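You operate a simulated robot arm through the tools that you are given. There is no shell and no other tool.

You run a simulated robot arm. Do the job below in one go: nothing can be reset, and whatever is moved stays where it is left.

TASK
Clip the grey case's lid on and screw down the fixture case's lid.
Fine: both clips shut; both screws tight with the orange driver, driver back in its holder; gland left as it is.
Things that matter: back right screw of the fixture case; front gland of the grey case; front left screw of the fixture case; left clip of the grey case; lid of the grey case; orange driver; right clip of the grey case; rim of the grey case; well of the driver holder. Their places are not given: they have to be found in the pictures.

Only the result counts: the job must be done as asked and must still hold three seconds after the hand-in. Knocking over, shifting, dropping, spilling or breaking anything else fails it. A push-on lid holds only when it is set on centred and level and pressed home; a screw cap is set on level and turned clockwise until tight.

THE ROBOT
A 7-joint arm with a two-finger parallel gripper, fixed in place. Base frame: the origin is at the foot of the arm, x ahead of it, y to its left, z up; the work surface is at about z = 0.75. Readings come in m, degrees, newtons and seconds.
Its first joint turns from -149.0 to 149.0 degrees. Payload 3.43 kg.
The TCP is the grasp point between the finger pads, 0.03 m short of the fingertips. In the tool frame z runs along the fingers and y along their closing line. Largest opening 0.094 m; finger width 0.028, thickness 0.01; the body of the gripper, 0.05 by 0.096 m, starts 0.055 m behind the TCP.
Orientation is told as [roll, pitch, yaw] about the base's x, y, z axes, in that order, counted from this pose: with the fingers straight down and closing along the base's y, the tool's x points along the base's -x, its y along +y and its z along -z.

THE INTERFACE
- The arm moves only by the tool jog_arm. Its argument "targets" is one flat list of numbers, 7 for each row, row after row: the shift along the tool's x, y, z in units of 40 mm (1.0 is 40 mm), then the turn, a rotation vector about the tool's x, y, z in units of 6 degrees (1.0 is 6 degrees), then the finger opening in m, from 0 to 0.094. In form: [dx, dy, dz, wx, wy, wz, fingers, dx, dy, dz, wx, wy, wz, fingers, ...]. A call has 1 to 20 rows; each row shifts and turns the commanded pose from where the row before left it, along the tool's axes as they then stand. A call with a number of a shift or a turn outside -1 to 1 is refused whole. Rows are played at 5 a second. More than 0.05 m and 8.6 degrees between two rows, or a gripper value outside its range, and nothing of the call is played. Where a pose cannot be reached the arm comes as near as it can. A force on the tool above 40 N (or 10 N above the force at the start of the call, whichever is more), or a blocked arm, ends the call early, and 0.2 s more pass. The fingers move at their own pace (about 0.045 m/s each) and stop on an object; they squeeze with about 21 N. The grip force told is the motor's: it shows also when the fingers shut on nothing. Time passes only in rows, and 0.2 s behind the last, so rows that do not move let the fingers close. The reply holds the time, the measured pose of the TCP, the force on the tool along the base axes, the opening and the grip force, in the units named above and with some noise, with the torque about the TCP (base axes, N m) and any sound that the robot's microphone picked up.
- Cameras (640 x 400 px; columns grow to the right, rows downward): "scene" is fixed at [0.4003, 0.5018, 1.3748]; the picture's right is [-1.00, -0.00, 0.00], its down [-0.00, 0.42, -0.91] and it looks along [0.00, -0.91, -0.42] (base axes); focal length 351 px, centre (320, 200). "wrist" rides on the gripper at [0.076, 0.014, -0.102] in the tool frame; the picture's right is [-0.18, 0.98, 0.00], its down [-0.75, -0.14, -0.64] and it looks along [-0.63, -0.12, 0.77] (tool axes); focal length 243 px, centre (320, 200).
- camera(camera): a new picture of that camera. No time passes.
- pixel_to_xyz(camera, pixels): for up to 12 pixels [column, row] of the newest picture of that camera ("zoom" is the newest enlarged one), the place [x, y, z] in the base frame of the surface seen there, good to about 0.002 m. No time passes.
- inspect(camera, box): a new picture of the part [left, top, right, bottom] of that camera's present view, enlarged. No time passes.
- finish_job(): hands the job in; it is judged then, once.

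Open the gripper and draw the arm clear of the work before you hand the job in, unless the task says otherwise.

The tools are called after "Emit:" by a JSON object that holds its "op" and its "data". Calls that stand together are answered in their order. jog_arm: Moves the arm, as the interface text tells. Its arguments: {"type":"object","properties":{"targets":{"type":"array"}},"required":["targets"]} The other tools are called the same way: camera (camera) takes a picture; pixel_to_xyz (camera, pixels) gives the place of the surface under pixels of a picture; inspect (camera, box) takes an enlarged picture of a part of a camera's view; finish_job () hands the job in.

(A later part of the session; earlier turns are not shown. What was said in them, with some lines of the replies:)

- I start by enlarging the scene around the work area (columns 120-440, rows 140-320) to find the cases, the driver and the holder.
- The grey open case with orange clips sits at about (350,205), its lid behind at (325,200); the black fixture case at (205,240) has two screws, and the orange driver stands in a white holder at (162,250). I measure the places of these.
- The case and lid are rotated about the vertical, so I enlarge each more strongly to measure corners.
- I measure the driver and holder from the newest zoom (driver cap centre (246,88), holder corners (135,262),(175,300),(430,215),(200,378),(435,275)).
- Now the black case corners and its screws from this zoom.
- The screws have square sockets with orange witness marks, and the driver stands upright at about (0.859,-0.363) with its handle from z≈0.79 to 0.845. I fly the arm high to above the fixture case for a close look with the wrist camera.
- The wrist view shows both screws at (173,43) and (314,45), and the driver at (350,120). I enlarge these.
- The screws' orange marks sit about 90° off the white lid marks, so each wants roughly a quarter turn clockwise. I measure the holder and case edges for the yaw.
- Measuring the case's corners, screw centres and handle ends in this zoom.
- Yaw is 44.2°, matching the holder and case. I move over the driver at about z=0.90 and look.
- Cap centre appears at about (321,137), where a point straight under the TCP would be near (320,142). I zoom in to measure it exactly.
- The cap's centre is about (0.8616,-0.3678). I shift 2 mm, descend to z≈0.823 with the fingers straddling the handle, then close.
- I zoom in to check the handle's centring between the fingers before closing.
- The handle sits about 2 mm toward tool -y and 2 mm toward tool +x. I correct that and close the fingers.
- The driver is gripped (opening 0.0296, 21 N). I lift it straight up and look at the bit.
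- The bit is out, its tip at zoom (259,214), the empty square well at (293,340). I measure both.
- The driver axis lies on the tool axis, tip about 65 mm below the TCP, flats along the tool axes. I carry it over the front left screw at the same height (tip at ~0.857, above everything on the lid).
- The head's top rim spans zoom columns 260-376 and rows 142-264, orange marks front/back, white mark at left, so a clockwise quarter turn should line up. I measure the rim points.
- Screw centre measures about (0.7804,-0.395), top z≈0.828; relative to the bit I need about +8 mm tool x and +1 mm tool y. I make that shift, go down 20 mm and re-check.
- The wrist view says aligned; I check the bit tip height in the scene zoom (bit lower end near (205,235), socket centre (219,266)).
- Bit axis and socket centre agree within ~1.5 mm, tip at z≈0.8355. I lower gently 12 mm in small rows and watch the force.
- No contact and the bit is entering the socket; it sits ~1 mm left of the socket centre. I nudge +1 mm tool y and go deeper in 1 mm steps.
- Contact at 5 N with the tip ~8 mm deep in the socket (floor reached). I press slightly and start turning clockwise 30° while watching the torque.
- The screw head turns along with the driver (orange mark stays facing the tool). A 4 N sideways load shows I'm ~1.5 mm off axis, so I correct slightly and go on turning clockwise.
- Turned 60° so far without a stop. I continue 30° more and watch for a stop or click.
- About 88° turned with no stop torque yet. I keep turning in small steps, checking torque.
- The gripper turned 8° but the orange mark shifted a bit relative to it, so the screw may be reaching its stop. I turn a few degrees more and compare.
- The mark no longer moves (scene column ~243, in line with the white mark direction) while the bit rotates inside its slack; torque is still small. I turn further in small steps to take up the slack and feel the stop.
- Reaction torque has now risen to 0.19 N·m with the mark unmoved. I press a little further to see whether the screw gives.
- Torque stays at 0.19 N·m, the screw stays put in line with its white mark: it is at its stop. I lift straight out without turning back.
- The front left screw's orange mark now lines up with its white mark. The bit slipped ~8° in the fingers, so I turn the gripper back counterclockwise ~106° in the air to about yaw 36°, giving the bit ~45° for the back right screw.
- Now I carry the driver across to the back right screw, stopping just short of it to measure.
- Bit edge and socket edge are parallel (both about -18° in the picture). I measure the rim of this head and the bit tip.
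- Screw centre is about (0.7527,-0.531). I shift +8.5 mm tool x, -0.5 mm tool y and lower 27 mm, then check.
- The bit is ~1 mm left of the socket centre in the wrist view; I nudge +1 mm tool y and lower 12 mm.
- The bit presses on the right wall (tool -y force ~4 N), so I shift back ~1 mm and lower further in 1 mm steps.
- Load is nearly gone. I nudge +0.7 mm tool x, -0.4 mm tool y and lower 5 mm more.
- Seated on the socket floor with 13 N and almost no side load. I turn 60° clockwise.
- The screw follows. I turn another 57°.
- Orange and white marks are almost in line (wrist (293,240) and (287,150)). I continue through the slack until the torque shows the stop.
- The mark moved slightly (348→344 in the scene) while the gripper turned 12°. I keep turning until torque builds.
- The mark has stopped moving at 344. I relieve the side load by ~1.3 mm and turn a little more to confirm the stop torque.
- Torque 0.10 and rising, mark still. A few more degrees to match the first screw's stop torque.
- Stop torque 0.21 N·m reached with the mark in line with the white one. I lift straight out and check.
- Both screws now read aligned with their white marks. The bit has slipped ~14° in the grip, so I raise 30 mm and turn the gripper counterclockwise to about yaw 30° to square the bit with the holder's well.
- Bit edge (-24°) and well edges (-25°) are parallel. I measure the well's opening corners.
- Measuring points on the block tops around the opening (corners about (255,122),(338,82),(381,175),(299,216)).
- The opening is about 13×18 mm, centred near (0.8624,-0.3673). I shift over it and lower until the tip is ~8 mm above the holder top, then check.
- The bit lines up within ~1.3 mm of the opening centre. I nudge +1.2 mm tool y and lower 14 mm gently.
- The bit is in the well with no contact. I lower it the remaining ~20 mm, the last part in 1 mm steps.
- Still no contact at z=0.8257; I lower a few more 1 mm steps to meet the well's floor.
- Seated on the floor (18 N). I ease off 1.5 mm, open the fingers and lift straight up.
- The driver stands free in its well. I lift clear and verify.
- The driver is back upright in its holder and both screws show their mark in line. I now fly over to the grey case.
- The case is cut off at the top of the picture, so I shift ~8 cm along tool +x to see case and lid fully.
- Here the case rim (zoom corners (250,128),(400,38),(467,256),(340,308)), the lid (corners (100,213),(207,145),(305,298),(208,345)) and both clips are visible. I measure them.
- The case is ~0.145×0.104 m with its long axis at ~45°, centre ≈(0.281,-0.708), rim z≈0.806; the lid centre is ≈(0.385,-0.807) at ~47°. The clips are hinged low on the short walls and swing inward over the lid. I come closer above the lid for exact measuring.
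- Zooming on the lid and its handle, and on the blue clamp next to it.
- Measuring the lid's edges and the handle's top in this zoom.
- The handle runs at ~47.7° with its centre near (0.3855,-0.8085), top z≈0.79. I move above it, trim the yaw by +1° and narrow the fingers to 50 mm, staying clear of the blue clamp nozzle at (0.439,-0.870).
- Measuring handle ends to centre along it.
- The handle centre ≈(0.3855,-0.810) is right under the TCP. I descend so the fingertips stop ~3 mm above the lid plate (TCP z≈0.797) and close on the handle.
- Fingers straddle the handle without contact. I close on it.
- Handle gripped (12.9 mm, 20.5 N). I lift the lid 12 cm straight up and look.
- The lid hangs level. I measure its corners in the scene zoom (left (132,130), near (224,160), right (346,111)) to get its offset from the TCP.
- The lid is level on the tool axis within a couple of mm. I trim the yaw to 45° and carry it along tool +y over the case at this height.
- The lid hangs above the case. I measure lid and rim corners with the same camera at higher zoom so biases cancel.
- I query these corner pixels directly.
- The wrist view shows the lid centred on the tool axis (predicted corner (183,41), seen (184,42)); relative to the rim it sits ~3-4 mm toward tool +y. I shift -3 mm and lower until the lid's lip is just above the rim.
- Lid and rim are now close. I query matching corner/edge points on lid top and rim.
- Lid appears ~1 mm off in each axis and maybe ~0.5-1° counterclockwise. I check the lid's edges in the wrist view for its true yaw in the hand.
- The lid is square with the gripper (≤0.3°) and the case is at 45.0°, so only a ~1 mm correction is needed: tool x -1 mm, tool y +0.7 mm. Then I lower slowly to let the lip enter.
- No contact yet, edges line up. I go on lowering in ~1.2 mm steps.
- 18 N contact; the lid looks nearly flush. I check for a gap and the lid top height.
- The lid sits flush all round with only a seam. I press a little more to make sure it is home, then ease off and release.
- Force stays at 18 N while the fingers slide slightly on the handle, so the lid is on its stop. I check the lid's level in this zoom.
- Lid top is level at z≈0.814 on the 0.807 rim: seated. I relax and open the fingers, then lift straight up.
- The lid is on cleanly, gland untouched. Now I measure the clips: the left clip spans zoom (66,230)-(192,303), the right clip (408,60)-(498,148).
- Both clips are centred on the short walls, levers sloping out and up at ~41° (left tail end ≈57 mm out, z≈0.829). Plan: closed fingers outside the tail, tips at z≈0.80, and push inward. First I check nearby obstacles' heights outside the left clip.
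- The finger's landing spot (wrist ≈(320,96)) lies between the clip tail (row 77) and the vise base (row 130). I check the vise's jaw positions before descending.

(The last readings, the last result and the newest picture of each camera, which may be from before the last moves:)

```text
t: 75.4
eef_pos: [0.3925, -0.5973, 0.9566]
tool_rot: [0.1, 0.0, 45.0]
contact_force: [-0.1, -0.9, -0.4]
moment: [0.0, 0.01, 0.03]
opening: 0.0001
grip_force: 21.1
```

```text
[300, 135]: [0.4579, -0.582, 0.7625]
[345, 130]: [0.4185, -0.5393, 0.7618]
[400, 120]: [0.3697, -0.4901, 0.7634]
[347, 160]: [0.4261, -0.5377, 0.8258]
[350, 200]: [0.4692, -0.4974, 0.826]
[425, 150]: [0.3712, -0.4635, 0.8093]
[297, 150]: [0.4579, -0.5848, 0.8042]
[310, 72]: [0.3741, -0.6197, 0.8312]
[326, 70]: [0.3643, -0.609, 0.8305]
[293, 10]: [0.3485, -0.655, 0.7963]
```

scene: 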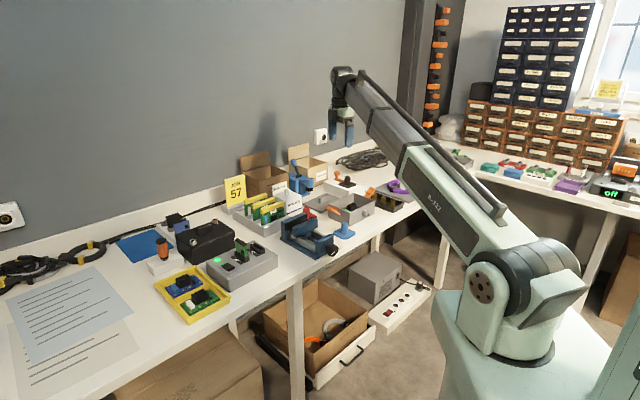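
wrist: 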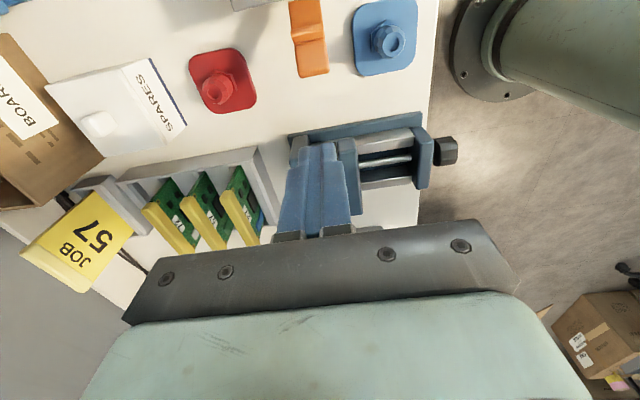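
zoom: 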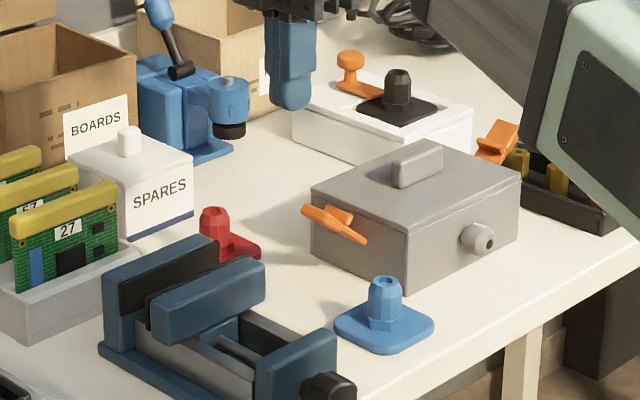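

Clear. I descend so the fingertips reach z≈0.803 outside the clip.

Emit:
{"op": "jog_arm", "data": {"targets": [0, 0, 0.8, 0, 0, 0, 0.0, 0, 0, 0.8, 0, 0, 0, 0.0, 0, 0, 0.8, 0, 0, 0, 0.0, 0, 0, 0.5, 0, 0, 0, 0.0, 0, 0, 0.19, 0, 0, 0, 0.0, 0, 0, 0, 0, 0, 0, 0.0]}}

Emit:
{"op": "camera", "data": {"camera": "wrist"}}

Emit:
{"op": "inspect", "data": {"camera": "scene", "box": [310, 180, 380, 230]}}

```text
t: 76.8
eef_pos: [0.3922, -0.5975, 0.8329]
tool_rot: [0.0, -0.1, 45.1]
contact_force: [-0.2, 0.8, -0.3]
moment: [0.01, 0.01, 0.02]
opening: 0.0
grip_force: 20.7
```

```text
taken
```

wrist: 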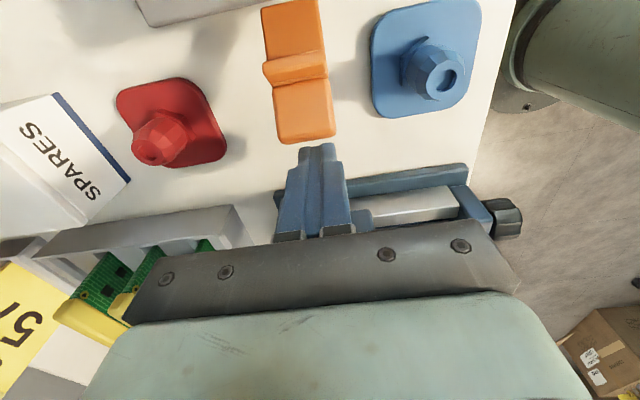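

```text
8.00 times, centred on (345, 205) of scene
```

zoom: 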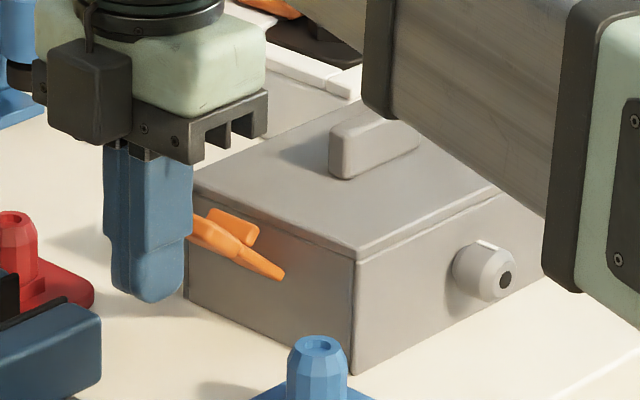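

The closed finger stands just outside the clip's tail. I start pushing inward (tool +x) in 3 mm steps, watching force and the case.

Emit:
{"op": "jog_arm", "data": {"targets": [0.1, -0.03, 0, 0, 0, 0, 0.0, 0.1, 0, 0, 0, 0, 0, 0.0, 0.08, 0, 0, 0, 0, 0, 0.0, 0.08, 0, 0, 0, 0, 0, 0.0, 0.08, 0, 0, 0, 0, 0, 0.0]}}

Emit:
{"op": "inspect", "data": {"camera": "scene", "box": [310, 180, 380, 230]}}

Emit:
{"op": "inspect", "data": {"camera": "wrist", "box": [220, 0, 400, 200]}}

```text
t: 78.0
eef_pos: [0.383, -0.6076, 0.8332]
tool_rot: [0.0, -0.3, 45.1]
contact_force: [11.5, 15.3, 17.6]
moment: [-0.12, 0.21, -0.08]
opening: 0.0001
grip_force: 20.8
```

```text
8.00 times, centred on (345, 205) of scene
```

zoom: 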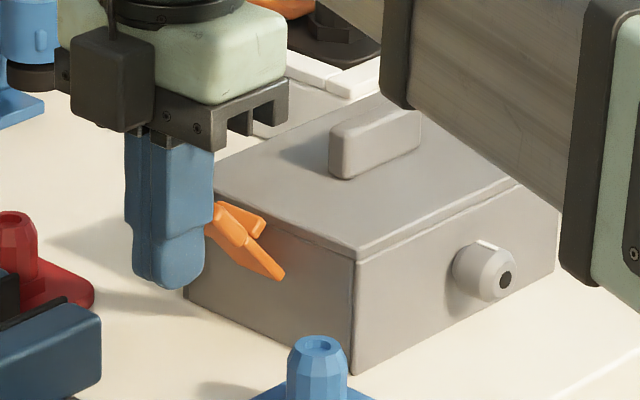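

```text
2.00 times, centred on (310, 100) of wrist
```

zoom: 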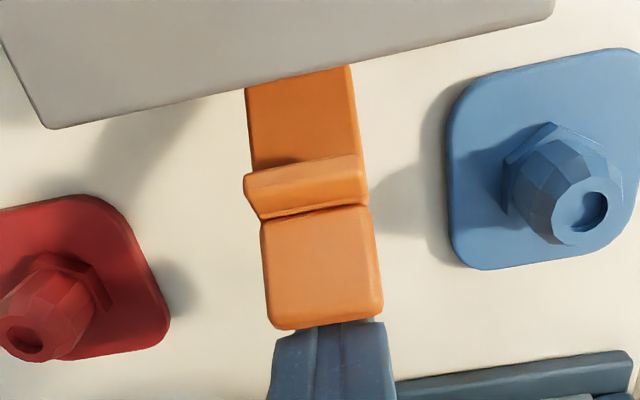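

The push force has a large vertical part (17.6 N): that is friction of the rising tail on the finger, while the hinge torque itself is tiny, and the case hasn't moved. I now follow the tail's arc - up and inward together.

Emit:
{"op": "jog_arm", "data": {"targets": [0, 0, -0.08, 0, 0, 0, 0.0, 0.1, 0, -0.122, 0, 0, 0, 0.0, 0.142, 0, -0.107, 0, 0, 0, 0.0, 0.152, 0, -0.09, 0, 0, 0, 0.0]}}

Emit:
{"op": "inspect", "data": {"camera": "scene", "box": [310, 180, 380, 230]}}

Emit:
{"op": "inspect", "data": {"camera": "wrist", "box": [220, 0, 400, 200]}}

```text
t: 79.0
eef_pos: [0.3692, -0.6207, 0.8489]
tool_rot: [0.1, 0.0, 45.0]
contact_force: [-0.5, -0.2, 0.0]
moment: [0.01, 0.03, -0.04]
opening: 0.0001
grip_force: 20.9
```

```text
8.00 times, centred on (345, 205) of scene
```

zoom: 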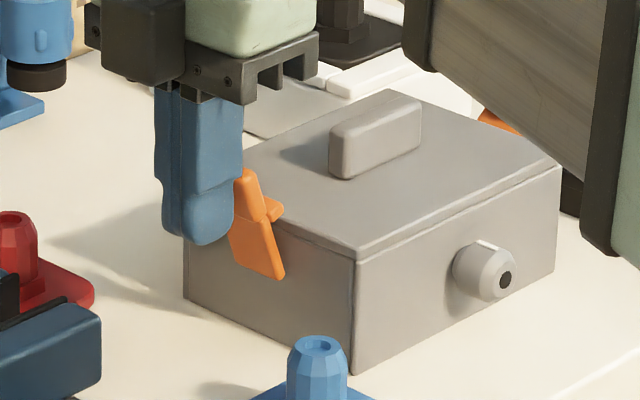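

```text
2.00 times, centred on (310, 100) of wrist
```

zoom: 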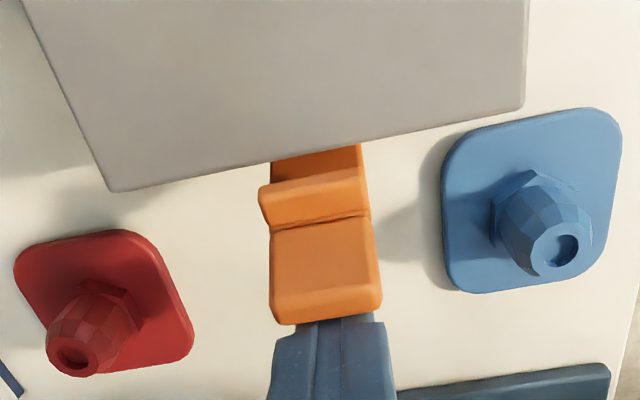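

No force now, the lever is following and the case hasn't moved. I continue along the arc.

Emit:
{"op": "jog_arm", "data": {"targets": [0.16, 0, -0.075, 0, 0, 0, 0.0, 0.17, 0, -0.06, 0, 0, 0, 0.0, 0.1, 0, -0.03, 0, 0, 0, 0.0]}}

Emit:
{"op": "inspect", "data": {"camera": "scene", "box": [310, 180, 380, 230]}}

Emit:
{"op": "inspect", "data": {"camera": "wrist", "box": [220, 0, 400, 200]}}

```text
t: 79.8
eef_pos: [0.3578, -0.634, 0.8559]
tool_rot: [0.0, -0.1, 45.1]
contact_force: [0.4, 0.9, 0.4]
moment: [-0.01, 0.0, 0.0]
opening: 0.0001
grip_force: 21.2
```

```text
8.00 times, centred on (345, 205) of scene
```

zoom: 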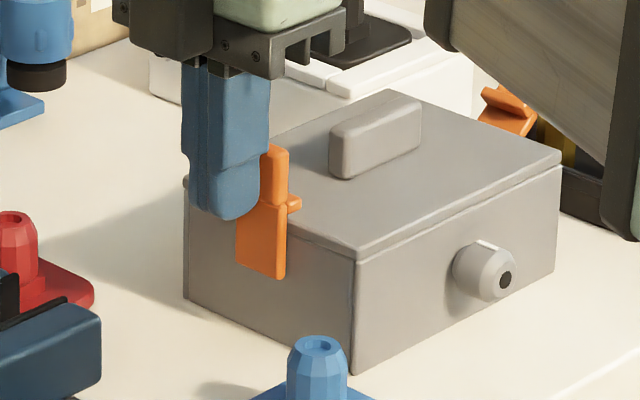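

```text
2.00 times, centred on (310, 100) of wrist
```

zoom: 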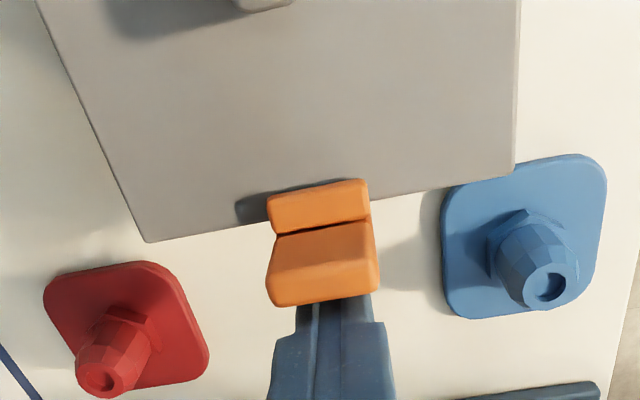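

The hook now reaches over the lid edge. I push on in 2-3 mm steps until it snaps.

Emit:
{"op": "jog_arm", "data": {"targets": [0.07, 0, -0.01, 0, 0, 0, 0.0, 0.07, 0, -0.01, 0, 0, 0, 0.0, 0.06, 0, 0, 0, 0, 0, 0.0]}}

Emit:
{"op": "inspect", "data": {"camera": "scene", "box": [310, 180, 380, 230]}}

Emit:
{"op": "inspect", "data": {"camera": "wrist", "box": [220, 0, 400, 200]}}

```text
t: 80.6
eef_pos: [0.3538, -0.6371, 0.8577]
tool_rot: [0.0, -0.2, 45.1]
contact_force: [12.1, 8.9, 4.8]
moment: [0.31, -0.28, 0.03]
opening: 0.0
grip_force: 21.2
```

```text
8.00 times, centred on (345, 205) of scene
```

zoom: 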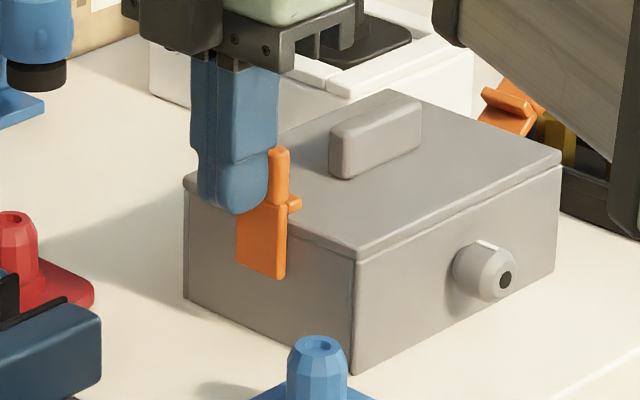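

```text
2.00 times, centred on (310, 100) of wrist
```

zoom: 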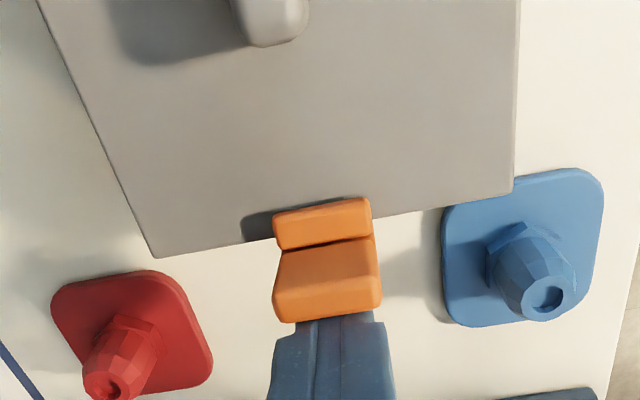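

15 N of resistance, case unmoved. I push a little harder to find whether it snaps further.

Emit:
{"op": "jog_arm", "data": {"targets": [0.04, 0, 0, 0, 0, 0, 0.0, 0.03, 0, 0, 0, 0, 0, 0.0]}}

Emit:
{"op": "inspect", "data": {"camera": "scene", "box": [320, 190, 365, 225]}}

```text
t: 81.2
eef_pos: [0.3519, -0.6373, 0.8563]
tool_rot: [-0.1, -0.6, 45.2]
contact_force: [29.3, 26.8, 4.3]
moment: [1.15, -0.45, 0.07]
opening: 0.0
grip_force: 20.7
```

```text
11.43 times, centred on (342, 208) of scene
```

zoom: 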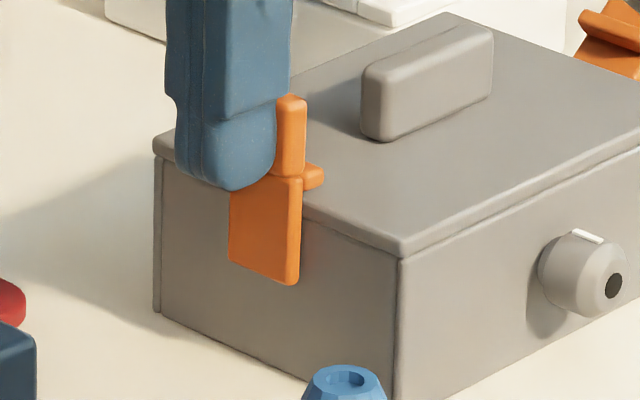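

40 N without further movement and no case shift: the lever's at its stop, face ~9 mm off the wall. I back off and see whether it stays shut.

Emit:
{"op": "jog_arm", "data": {"targets": [-0.1, 0, 0, 0, 0, 0, 0.0, -0.3, 0, 0, 0, 0, 0, 0.0, -0.5, 0, 0, 0, 0, 0, 0.0, -0.3, 0, -0.3, 0, 0, 0, 0.0]}}

Emit:
{"op": "inspect", "data": {"camera": "scene", "box": [320, 190, 365, 225]}}

Emit:
{"op": "inspect", "data": {"camera": "wrist", "box": [220, 0, 400, 150]}}

```text
t: 82.2
eef_pos: [0.3821, -0.6051, 0.8697]
tool_rot: [0.0, 0.0, 45.1]
contact_force: [-0.2, 0.1, 0.3]
moment: [-0.02, 0.01, 0.01]
opening: 0.0
grip_force: 20.9
```

```text
11.43 times, centred on (342, 208) of scene
```

zoom: 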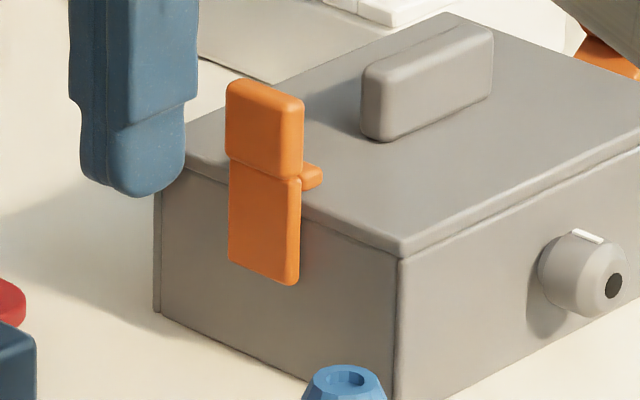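

```text
2.67 times, centred on (310, 75) of wrist
```

zoom: 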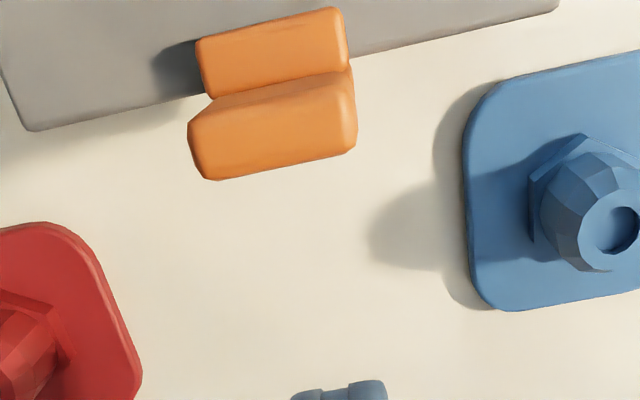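

The clip stays up with its hook over the lid. I measure its face to check it's flat against the wall.

Emit:
{"op": "inspect", "data": {"camera": "scene", "box": [330, 192, 356, 220]}}

Emit:
{"op": "pixel_to_xyz", "data": {"camera": "zoom", "pixels": [[262, 270], [262, 215], [262, 185], [262, 150], [262, 110], [262, 90], [312, 178], [330, 215], [180, 250], [330, 280], [312, 190], [280, 250]]}}

```text
14.29 times, centred on (343, 206) of scene
```

zoom: 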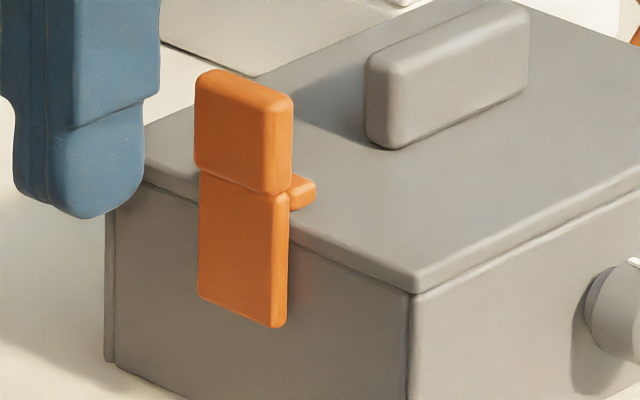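

```text
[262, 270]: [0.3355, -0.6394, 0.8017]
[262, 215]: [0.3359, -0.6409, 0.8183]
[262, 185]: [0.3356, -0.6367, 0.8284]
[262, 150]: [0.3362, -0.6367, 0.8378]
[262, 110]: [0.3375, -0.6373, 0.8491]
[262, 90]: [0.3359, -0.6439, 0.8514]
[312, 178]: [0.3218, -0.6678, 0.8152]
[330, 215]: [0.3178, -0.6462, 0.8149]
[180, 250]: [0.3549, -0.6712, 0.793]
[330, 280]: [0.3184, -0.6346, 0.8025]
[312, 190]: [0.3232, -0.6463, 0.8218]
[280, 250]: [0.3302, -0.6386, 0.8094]
```

The left clip is vertical, hook on the lid: shut. Now I look at the right clip's surroundings (brass standoffs, white box) before going there.

Emit:
{"op": "jog_arm", "data": {"targets": [0, 0, -1, 0, 0, 0, 0.0, 0, 0, -1, 0, 0, 0, 0.0, 0, 0, -0.7, 0, 0, 0, 0.0]}}

Emit:
{"op": "inspect", "data": {"camera": "scene", "box": [350, 170, 410, 215]}}

Emit:
{"op": "pixel_to_xyz", "data": {"camera": "zoom", "pixels": [[100, 100], [200, 150]]}}

```text
t: 83.0
eef_pos: [0.3819, -0.6048, 0.975]
tool_rot: [0.0, 0.0, 45.0]
contact_force: [0.9, -0.2, 1.4]
moment: [0.01, -0.01, -0.01]
opening: 0.0
grip_force: 21.1
```

```text
8.89 times, centred on (380, 192) of scene
```

zoom: 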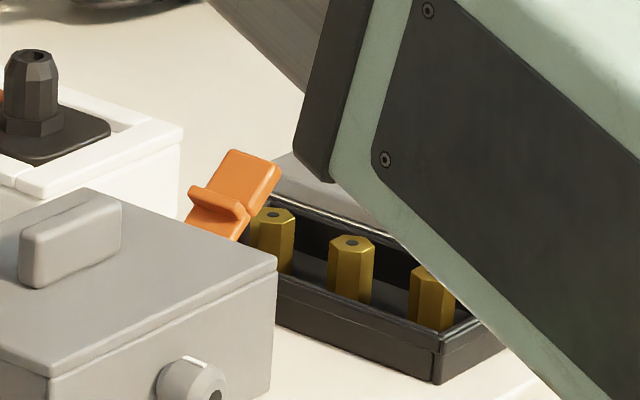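

```text
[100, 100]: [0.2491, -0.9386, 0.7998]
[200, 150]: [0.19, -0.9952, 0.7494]
```

Emit:
{"op": "pixel_to_xyz", "data": {"camera": "zoom", "pixels": [[273, 212], [350, 245], [432, 275], [265, 198], [380, 245], [240, 165], [260, 185], [212, 200], [215, 225], [290, 160], [175, 145], [230, 230]]}}

```text
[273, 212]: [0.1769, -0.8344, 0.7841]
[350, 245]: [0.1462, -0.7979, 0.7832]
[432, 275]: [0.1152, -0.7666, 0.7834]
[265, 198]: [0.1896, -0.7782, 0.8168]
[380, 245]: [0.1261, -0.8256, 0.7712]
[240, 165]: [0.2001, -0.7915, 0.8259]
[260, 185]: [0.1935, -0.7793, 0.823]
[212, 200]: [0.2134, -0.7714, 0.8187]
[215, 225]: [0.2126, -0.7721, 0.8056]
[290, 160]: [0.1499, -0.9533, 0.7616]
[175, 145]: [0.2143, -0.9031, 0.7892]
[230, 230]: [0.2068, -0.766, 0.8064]
```

Standoff tops are only at z≈0.784, so fingertips at 0.803 stay clear. I fly over the case to outside the right clip (about (0.176,-0.812)).

Emit:
{"op": "jog_arm", "data": {"targets": [0.914, -0.004, 0, 0, 0, 0, 0.0, 0.914, -0.004, 0, 0, 0, 0, 0.0, 0.914, -0.004, 0, 0, 0, 0, 0.0, 0.914, -0.004, 0, 0, 0, 0, 0.0, 0.914, -0.004, 0, 0, 0, 0, 0.0, 0.914, -0.004, 0, 0, 0, 0, 0.0, 0.914, -0.004, 0, 0, 0, 0, 0.0, 0.914, -0.004, 0, 0, 0, 0, 0.0, 0, 0, 0.5, 0, 0, 0, 0.0, 0, 0, 0, 0, 0, 0, 0.0]}}

Emit:
{"op": "camera", "data": {"camera": "wrist"}}

Emit:
{"op": "inspect", "data": {"camera": "scene", "box": [320, 150, 420, 225]}}

```text
t: 85.2
eef_pos: [0.175, -0.8158, 0.959]
tool_rot: [-0.1, -0.1, 45.1]
contact_force: [-0.4, -0.5, 0.2]
moment: [-0.01, -0.03, 0.02]
opening: 0.0004
grip_force: 20.4
```

```text
taken
```

wrist: 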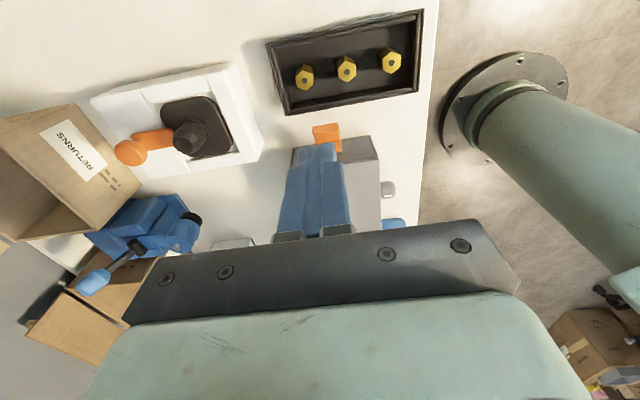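

```text
5.33 times, centred on (370, 188) of scene
```

zoom: 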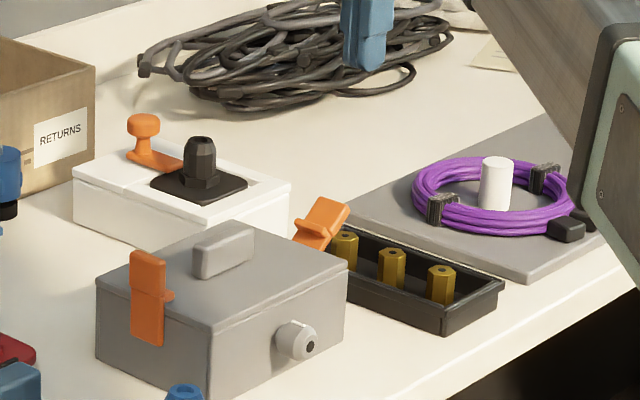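

The clip tail shows at (327,128), ~2 mm toward tool +y. I shift slightly and descend to TCP z≈0.833 outside it.

Emit:
{"op": "jog_arm", "data": {"targets": [0, 0.04, 0.8, 0, 0, 0, 0.0, 0, 0, 0.8, 0, 0, 0, 0.0, 0, 0, 0.8, 0, 0, 0, 0.0, 0, 0, 0.5, 0, 0, 0, 0.0, 0, 0, 0.25, 0, 0, 0, 0.0, 0, 0, 0, 0, 0, 0, 0.0]}}

Emit:
{"op": "camera", "data": {"camera": "wrist"}}

Emit:
{"op": "inspect", "data": {"camera": "scene", "box": [330, 165, 410, 220]}}

```text
t: 86.6
eef_pos: [0.1759, -0.8144, 0.8303]
tool_rot: [0.0, 0.0, 45.0]
contact_force: [-0.4, -0.4, 0.7]
moment: [0.01, -0.02, -0.02]
opening: 0.0
grip_force: 20.7
```

```text
taken
```

wrist: 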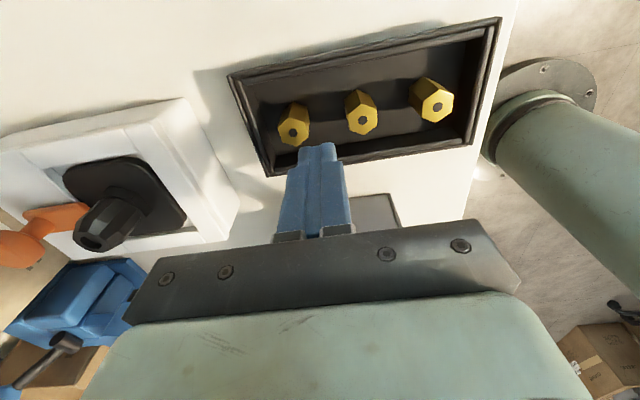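

```text
7.27 times, centred on (370, 192) of scene
```

zoom: 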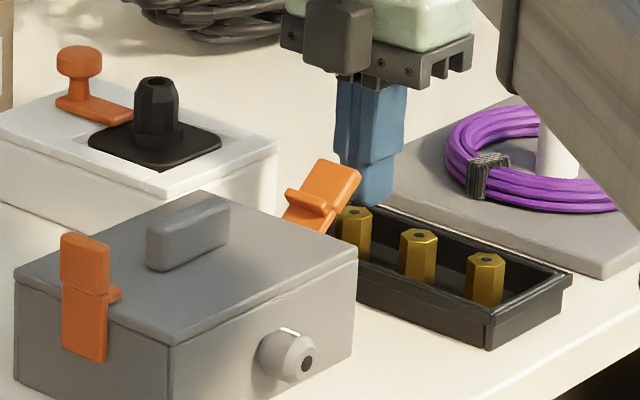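

The finger stands ~10 mm outside the tail. I close the gap and follow the arc inward and up.

Emit:
{"op": "jog_arm", "data": {"targets": [-0.12, 0, 0, 0, 0, 0, 0.0, -0.1, 0, 0, 0, 0, 0, 0.0, -0.1, 0, -0.1, 0, 0, 0, 0.0, -0.13, 0, -0.14, 0, 0, 0, 0.0, -0.13, 0, -0.122, 0, 0, 0, 0.0]}}

Emit:
{"op": "inspect", "data": {"camera": "scene", "box": [330, 165, 410, 220]}}

```text
t: 87.8
eef_pos: [0.1921, -0.7962, 0.8435]
tool_rot: [0.0, -0.1, 45.0]
contact_force: [0.0, -3.3, 4.6]
moment: [0.02, -0.02, -0.04]
opening: 0.0
grip_force: 21.2
```

```text
7.27 times, centred on (370, 192) of scene
```

zoom: 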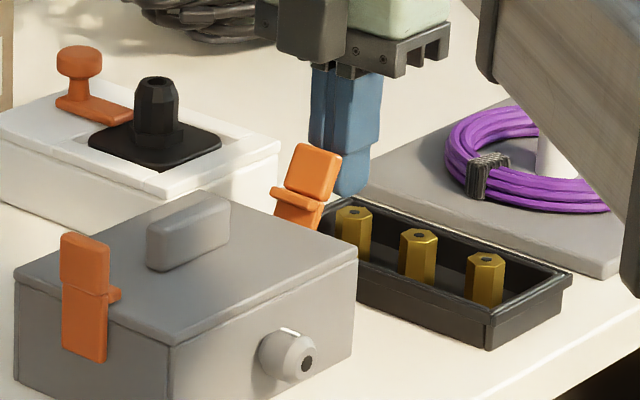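

The lever is rising with low force (≈5 N). I go on along the arc.

Emit:
{"op": "jog_arm", "data": {"targets": [-0.142, 0, -0.107, 0, 0, 0, 0.0, -0.152, 0, -0.09, 0, 0, 0, 0.0, -0.16, 0, -0.075, 0, 0, 0, 0.0]}}

Emit:
{"op": "inspect", "data": {"camera": "scene", "box": [330, 165, 410, 220]}}

```text
t: 88.6
eef_pos: [0.2047, -0.7831, 0.8559]
tool_rot: [-0.1, 0.0, 45.0]
contact_force: [-0.2, -0.2, -0.2]
moment: [0.01, -0.01, 0.01]
opening: 0.0
grip_force: 20.8
```

```text
7.27 times, centred on (370, 192) of scene
```

zoom: 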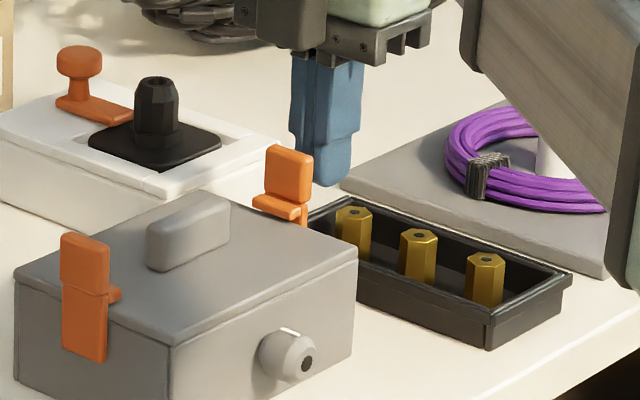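

Nearly upright and no force. I push on horizontally.

Emit:
{"op": "jog_arm", "data": {"targets": [-0.1, 0, -0.02, 0, 0, 0, 0.0, -0.1, 0, 0, 0, 0, 0, 0.0, -0.08, 0, 0, 0, 0, 0, 0.0, -0.06, 0, 0, 0, 0, 0, 0.0]}}

Emit:
{"op": "inspect", "data": {"camera": "scene", "box": [330, 165, 410, 220]}}

```text
t: 89.6
eef_pos: [0.2113, -0.7757, 0.8569]
tool_rot: [0.0, 0.4, 45.0]
contact_force: [-20.6, -19.3, 7.2]
moment: [-0.31, 0.69, -0.03]
opening: 0.0
grip_force: 20.7
```

```text
7.27 times, centred on (370, 192) of scene
```

zoom: 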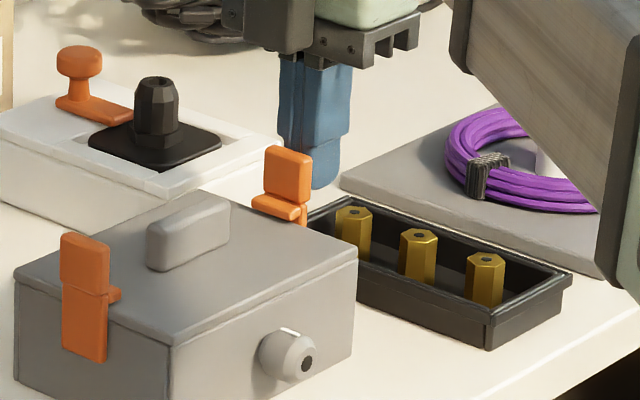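

28 N now with the hook over the lid edge, at a position symmetric to the left clip's stop. I push slightly more, then back off to check it stays.

Emit:
{"op": "jog_arm", "data": {"targets": [-0.03, 0, 0, 0, 0, 0, 0.0, 0, 0, 0, 0, 0, 0, 0.0]}}

Emit:
{"op": "jog_arm", "data": {"targets": [0.12, 0, 0, 0, 0, 0, 0.0, 0.4, 0, 0, 0, 0, 0, 0.0, 0.5, 0, -0.2, 0, 0, 0, 0.0, 0.2, 0, -0.5, 0, 0, 0, 0.0]}}

Emit:
{"op": "inspect", "data": {"camera": "scene", "box": [330, 175, 400, 225]}}

Emit:
{"op": "inspect", "data": {"camera": "scene", "box": [355, 180, 385, 202]}}

```text
t: 90.1
eef_pos: [0.2103, -0.7769, 0.857]
tool_rot: [0.0, 0.5, 44.9]
contact_force: [-8.5, -5.2, -1.5]
moment: [-0.14, -0.01, 0.04]
opening: 0.0002
grip_force: 20.7
stopped in row 2: the force on the tool passed its limit at 41 N (the readings are from after the stop); the commanded pose is now the measured one
```

```text
t: 91.1
eef_pos: [0.1782, -0.8104, 0.8859]
tool_rot: [0.0, 0.4, 44.9]
contact_force: [0.5, 0.3, 0.1]
moment: [-0.01, 0.0, 0.01]
opening: 0.0
grip_force: 21.1
```

```text
8.00 times, centred on (365, 200) of scene
```

zoom: 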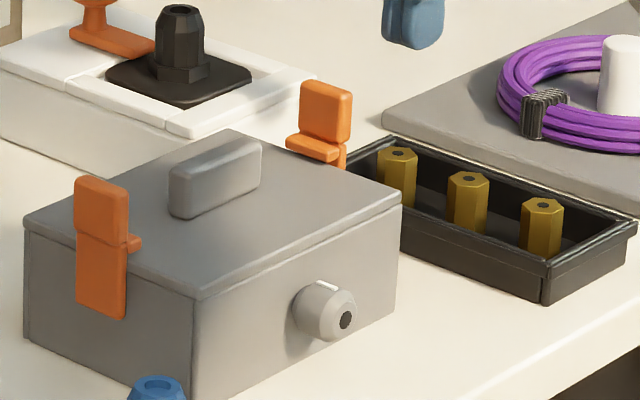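

```text
16.00 times, centred on (370, 191) of scene
```

zoom: 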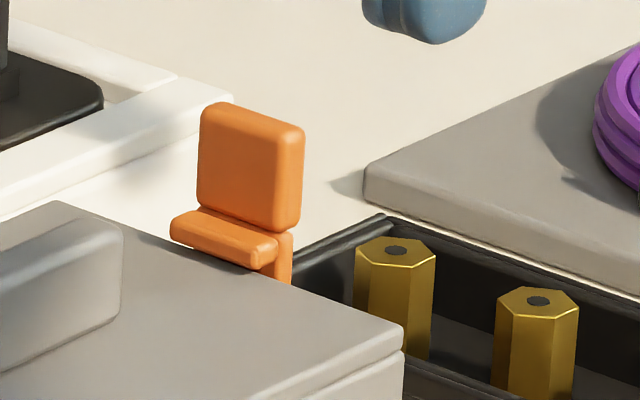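

Both clips stand upright with hooks at the lid edge. I rise to look from above with the wrist camera.

Emit:
{"op": "jog_arm", "data": {"targets": [0, 0, -1, 0, 0, 0, 0.0, 0, 0, -1, 0, 0, 0, 0.02, 0, 0, -1, 0, 0, 0, 0.05, -0.5, 0, 0, 0, 0, 0, 0.05, 0, 0, 0, 0, 0, 0, 0.05]}}

Emit:
{"op": "camera", "data": {"camera": "wrist"}}

Emit:
{"op": "inspect", "data": {"camera": "wrist", "box": [270, 80, 430, 220]}}

```text
t: 92.3
eef_pos: [0.1961, -0.7946, 1.0047]
tool_rot: [0.0, 0.5, 44.9]
contact_force: [0.7, 0.6, 0.0]
moment: [0.01, -0.01, 0.03]
opening: 0.0498
grip_force: 0.1
```

```text
taken
```

wrist: 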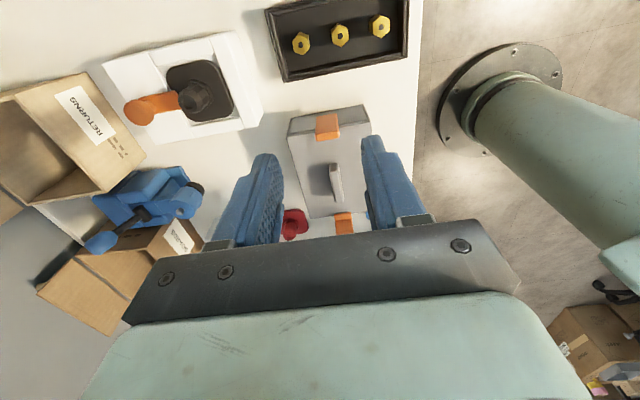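

```text
2.86 times, centred on (350, 150) of wrist
```

zoom: 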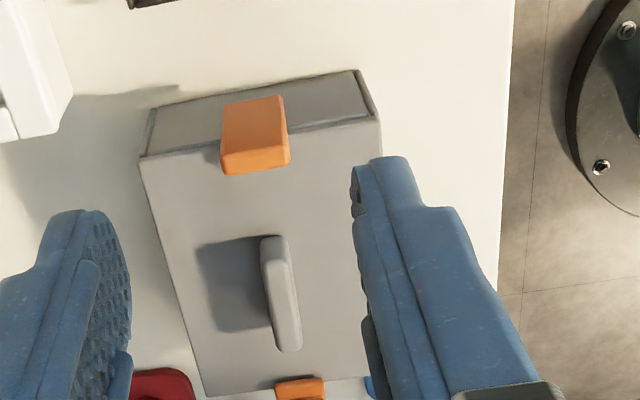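

I measure the right clip's inner face and hook in the scene zoom and compare to the left one.

Emit:
{"op": "inspect", "data": {"camera": "scene", "box": [355, 180, 385, 202]}}

Emit:
{"op": "pixel_to_xyz", "data": {"camera": "zoom", "pixels": [[250, 130], [250, 170], [250, 205], [225, 228], [215, 245], [260, 262], [284, 260], [190, 225], [130, 240], [300, 300], [398, 330], [230, 290]]}}

Emit:
{"op": "inspect", "data": {"camera": "wrist", "box": [300, 90, 370, 150]}}

```text
16.00 times, centred on (370, 191) of scene
```

zoom: 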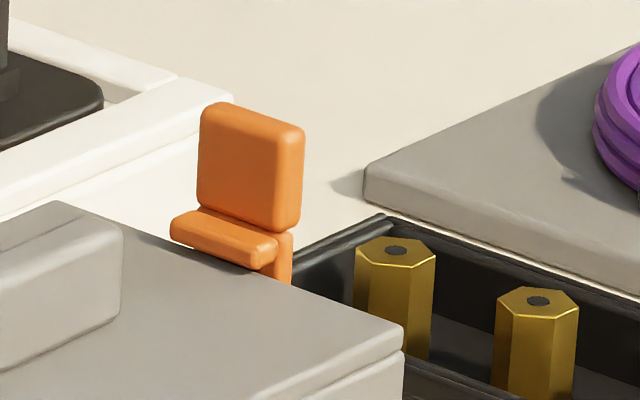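

```text
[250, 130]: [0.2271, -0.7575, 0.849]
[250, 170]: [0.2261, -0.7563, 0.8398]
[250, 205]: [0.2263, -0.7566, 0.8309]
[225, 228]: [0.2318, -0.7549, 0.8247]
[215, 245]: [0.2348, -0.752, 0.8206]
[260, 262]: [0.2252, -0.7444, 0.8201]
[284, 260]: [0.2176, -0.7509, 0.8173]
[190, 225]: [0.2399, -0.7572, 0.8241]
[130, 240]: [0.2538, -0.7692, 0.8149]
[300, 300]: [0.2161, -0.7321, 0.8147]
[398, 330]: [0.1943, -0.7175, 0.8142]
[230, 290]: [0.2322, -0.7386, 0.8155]
```

```text
6.67 times, centred on (335, 120) of wrist
```

zoom: 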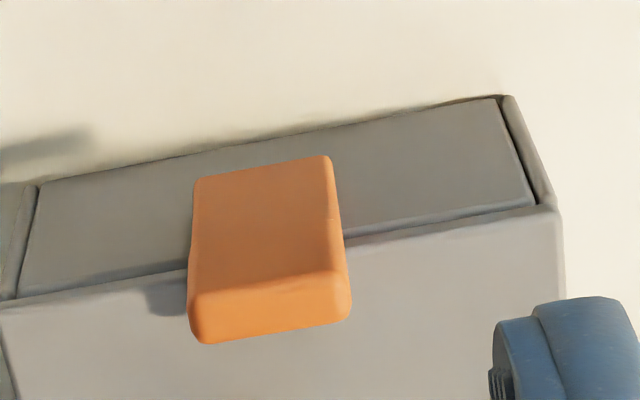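

Both levers measure exactly vertical with hooks ~4 mm over the lid edge. I look closely at the left clip for any gap to the wall or lid.

Emit:
{"op": "inspect", "data": {"camera": "scene", "box": [334, 194, 350, 216]}}

Emit:
{"op": "inspect", "data": {"camera": "scene", "box": [362, 184, 376, 204]}}

Emit:
{"op": "inspect", "data": {"camera": "wrist", "box": [320, 180, 380, 240]}}

```text
16.00 times, centred on (342, 205) of scene
```

zoom: 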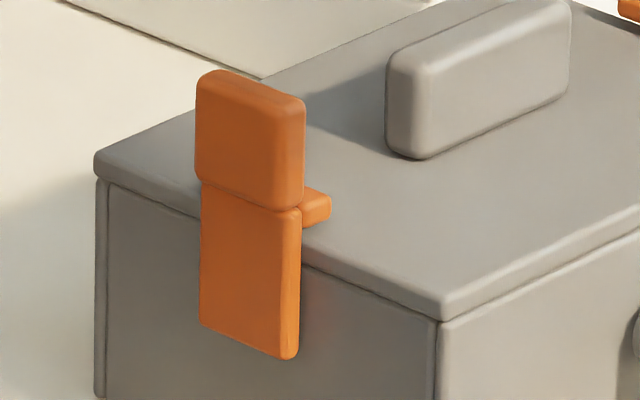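

```text
16.00 times, centred on (369, 194) of scene
```

zoom: 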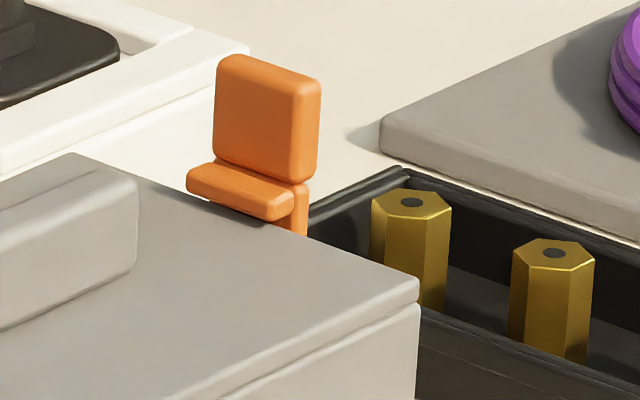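

```text
6.67 times, centred on (350, 210) of wrist
```

zoom: 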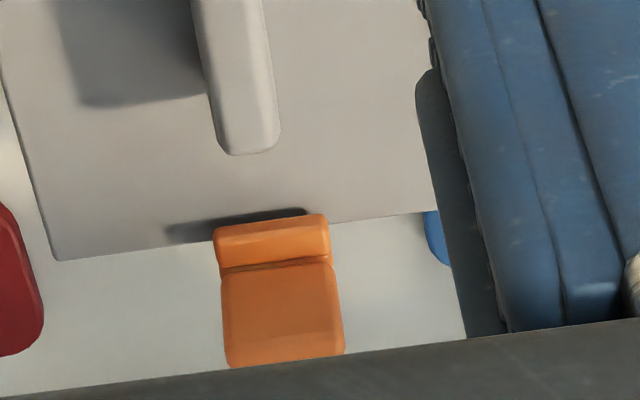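

Both clips look identical and shut, the case and gland are unmoved. I open the gripper and draw the arm up and clear, then take a last look at everything.

Emit:
{"op": "jog_arm", "data": {"targets": [0, 0, -1, 0, 0, 0, 0.094, 0, 0, -1, 0, 0, 0, 0.094, 0, 0, -0.5, 0, 0, 0, 0.094, 0, 0, 0, 0, 0, 0, 0.094]}}

Emit:
{"op": "camera", "data": {"camera": "scene"}}

Emit:
{"op": "inspect", "data": {"camera": "scene", "box": [140, 200, 260, 290]}}

Emit:
{"op": "inspect", "data": {"camera": "scene", "box": [290, 160, 410, 235]}}

```text
t: 93.3
eef_pos: [0.1951, -0.796, 1.106]
tool_rot: [0.0, 0.5, 44.9]
contact_force: [0.0, 0.0, -0.1]
moment: [-0.05, 0.01, 0.02]
opening: 0.094
grip_force: 0.2
```

```text
taken
```

scene: 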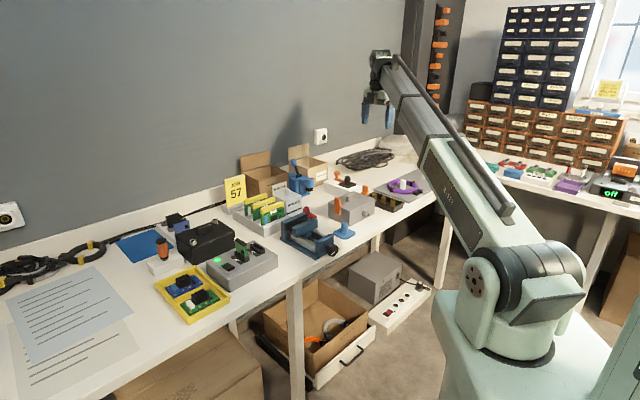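

```text
4.44 times, centred on (200, 245) of scene
```

zoom: 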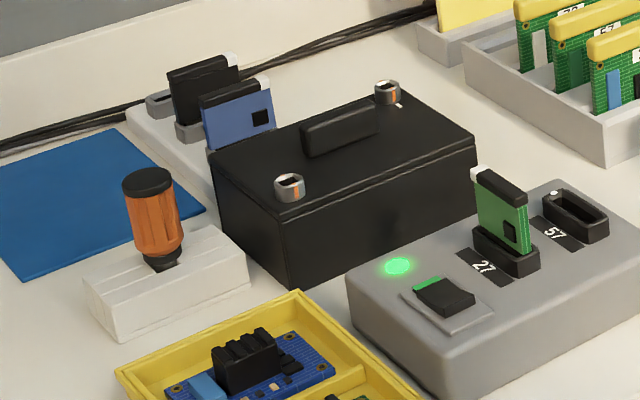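

```text
5.33 times, centred on (350, 198) of scene
```

zoom: 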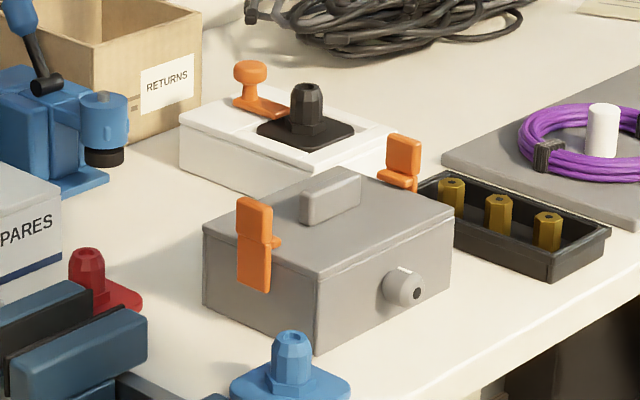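

Final check: the lid is flush with both clips upright and hooked (zoom (255,245) and (403,165)). Both screws line up with their white marks, the driver is upright in its holder, the gland is unchanged, and the arm is clear with the gripper open. I hand the job in.

Emit:
{"op": "finish_job", "data": {}}

```text
The job is handed in.
```

I clipped the grey case's lid on, screwed down the fixture case's lid, and handed the job in. I haven't seen the judge's result.

- **Fixture case:** I turned both screws clockwise with the orange driver until they stopped, at about 0.2 N·m. The orange marks on the screws now line up with the white marks on the lid.
- **Driver:** It is back in its holder, upright and seated in the well.
- **Grey case:** The lid sits level and flush on the rim. Both clips are upright with their hooks over the lid edge. I pushed each one to a hard stop at about 40 N, and both stayed shut when I backed off. I heard no click from either clip, so I judged them shut by position and force.
- **Everything else:** I didn't touch the gland, the grey case didn't shift, and the last pictures show nothing else moved. The gripper is open and the arm is clear of the work.
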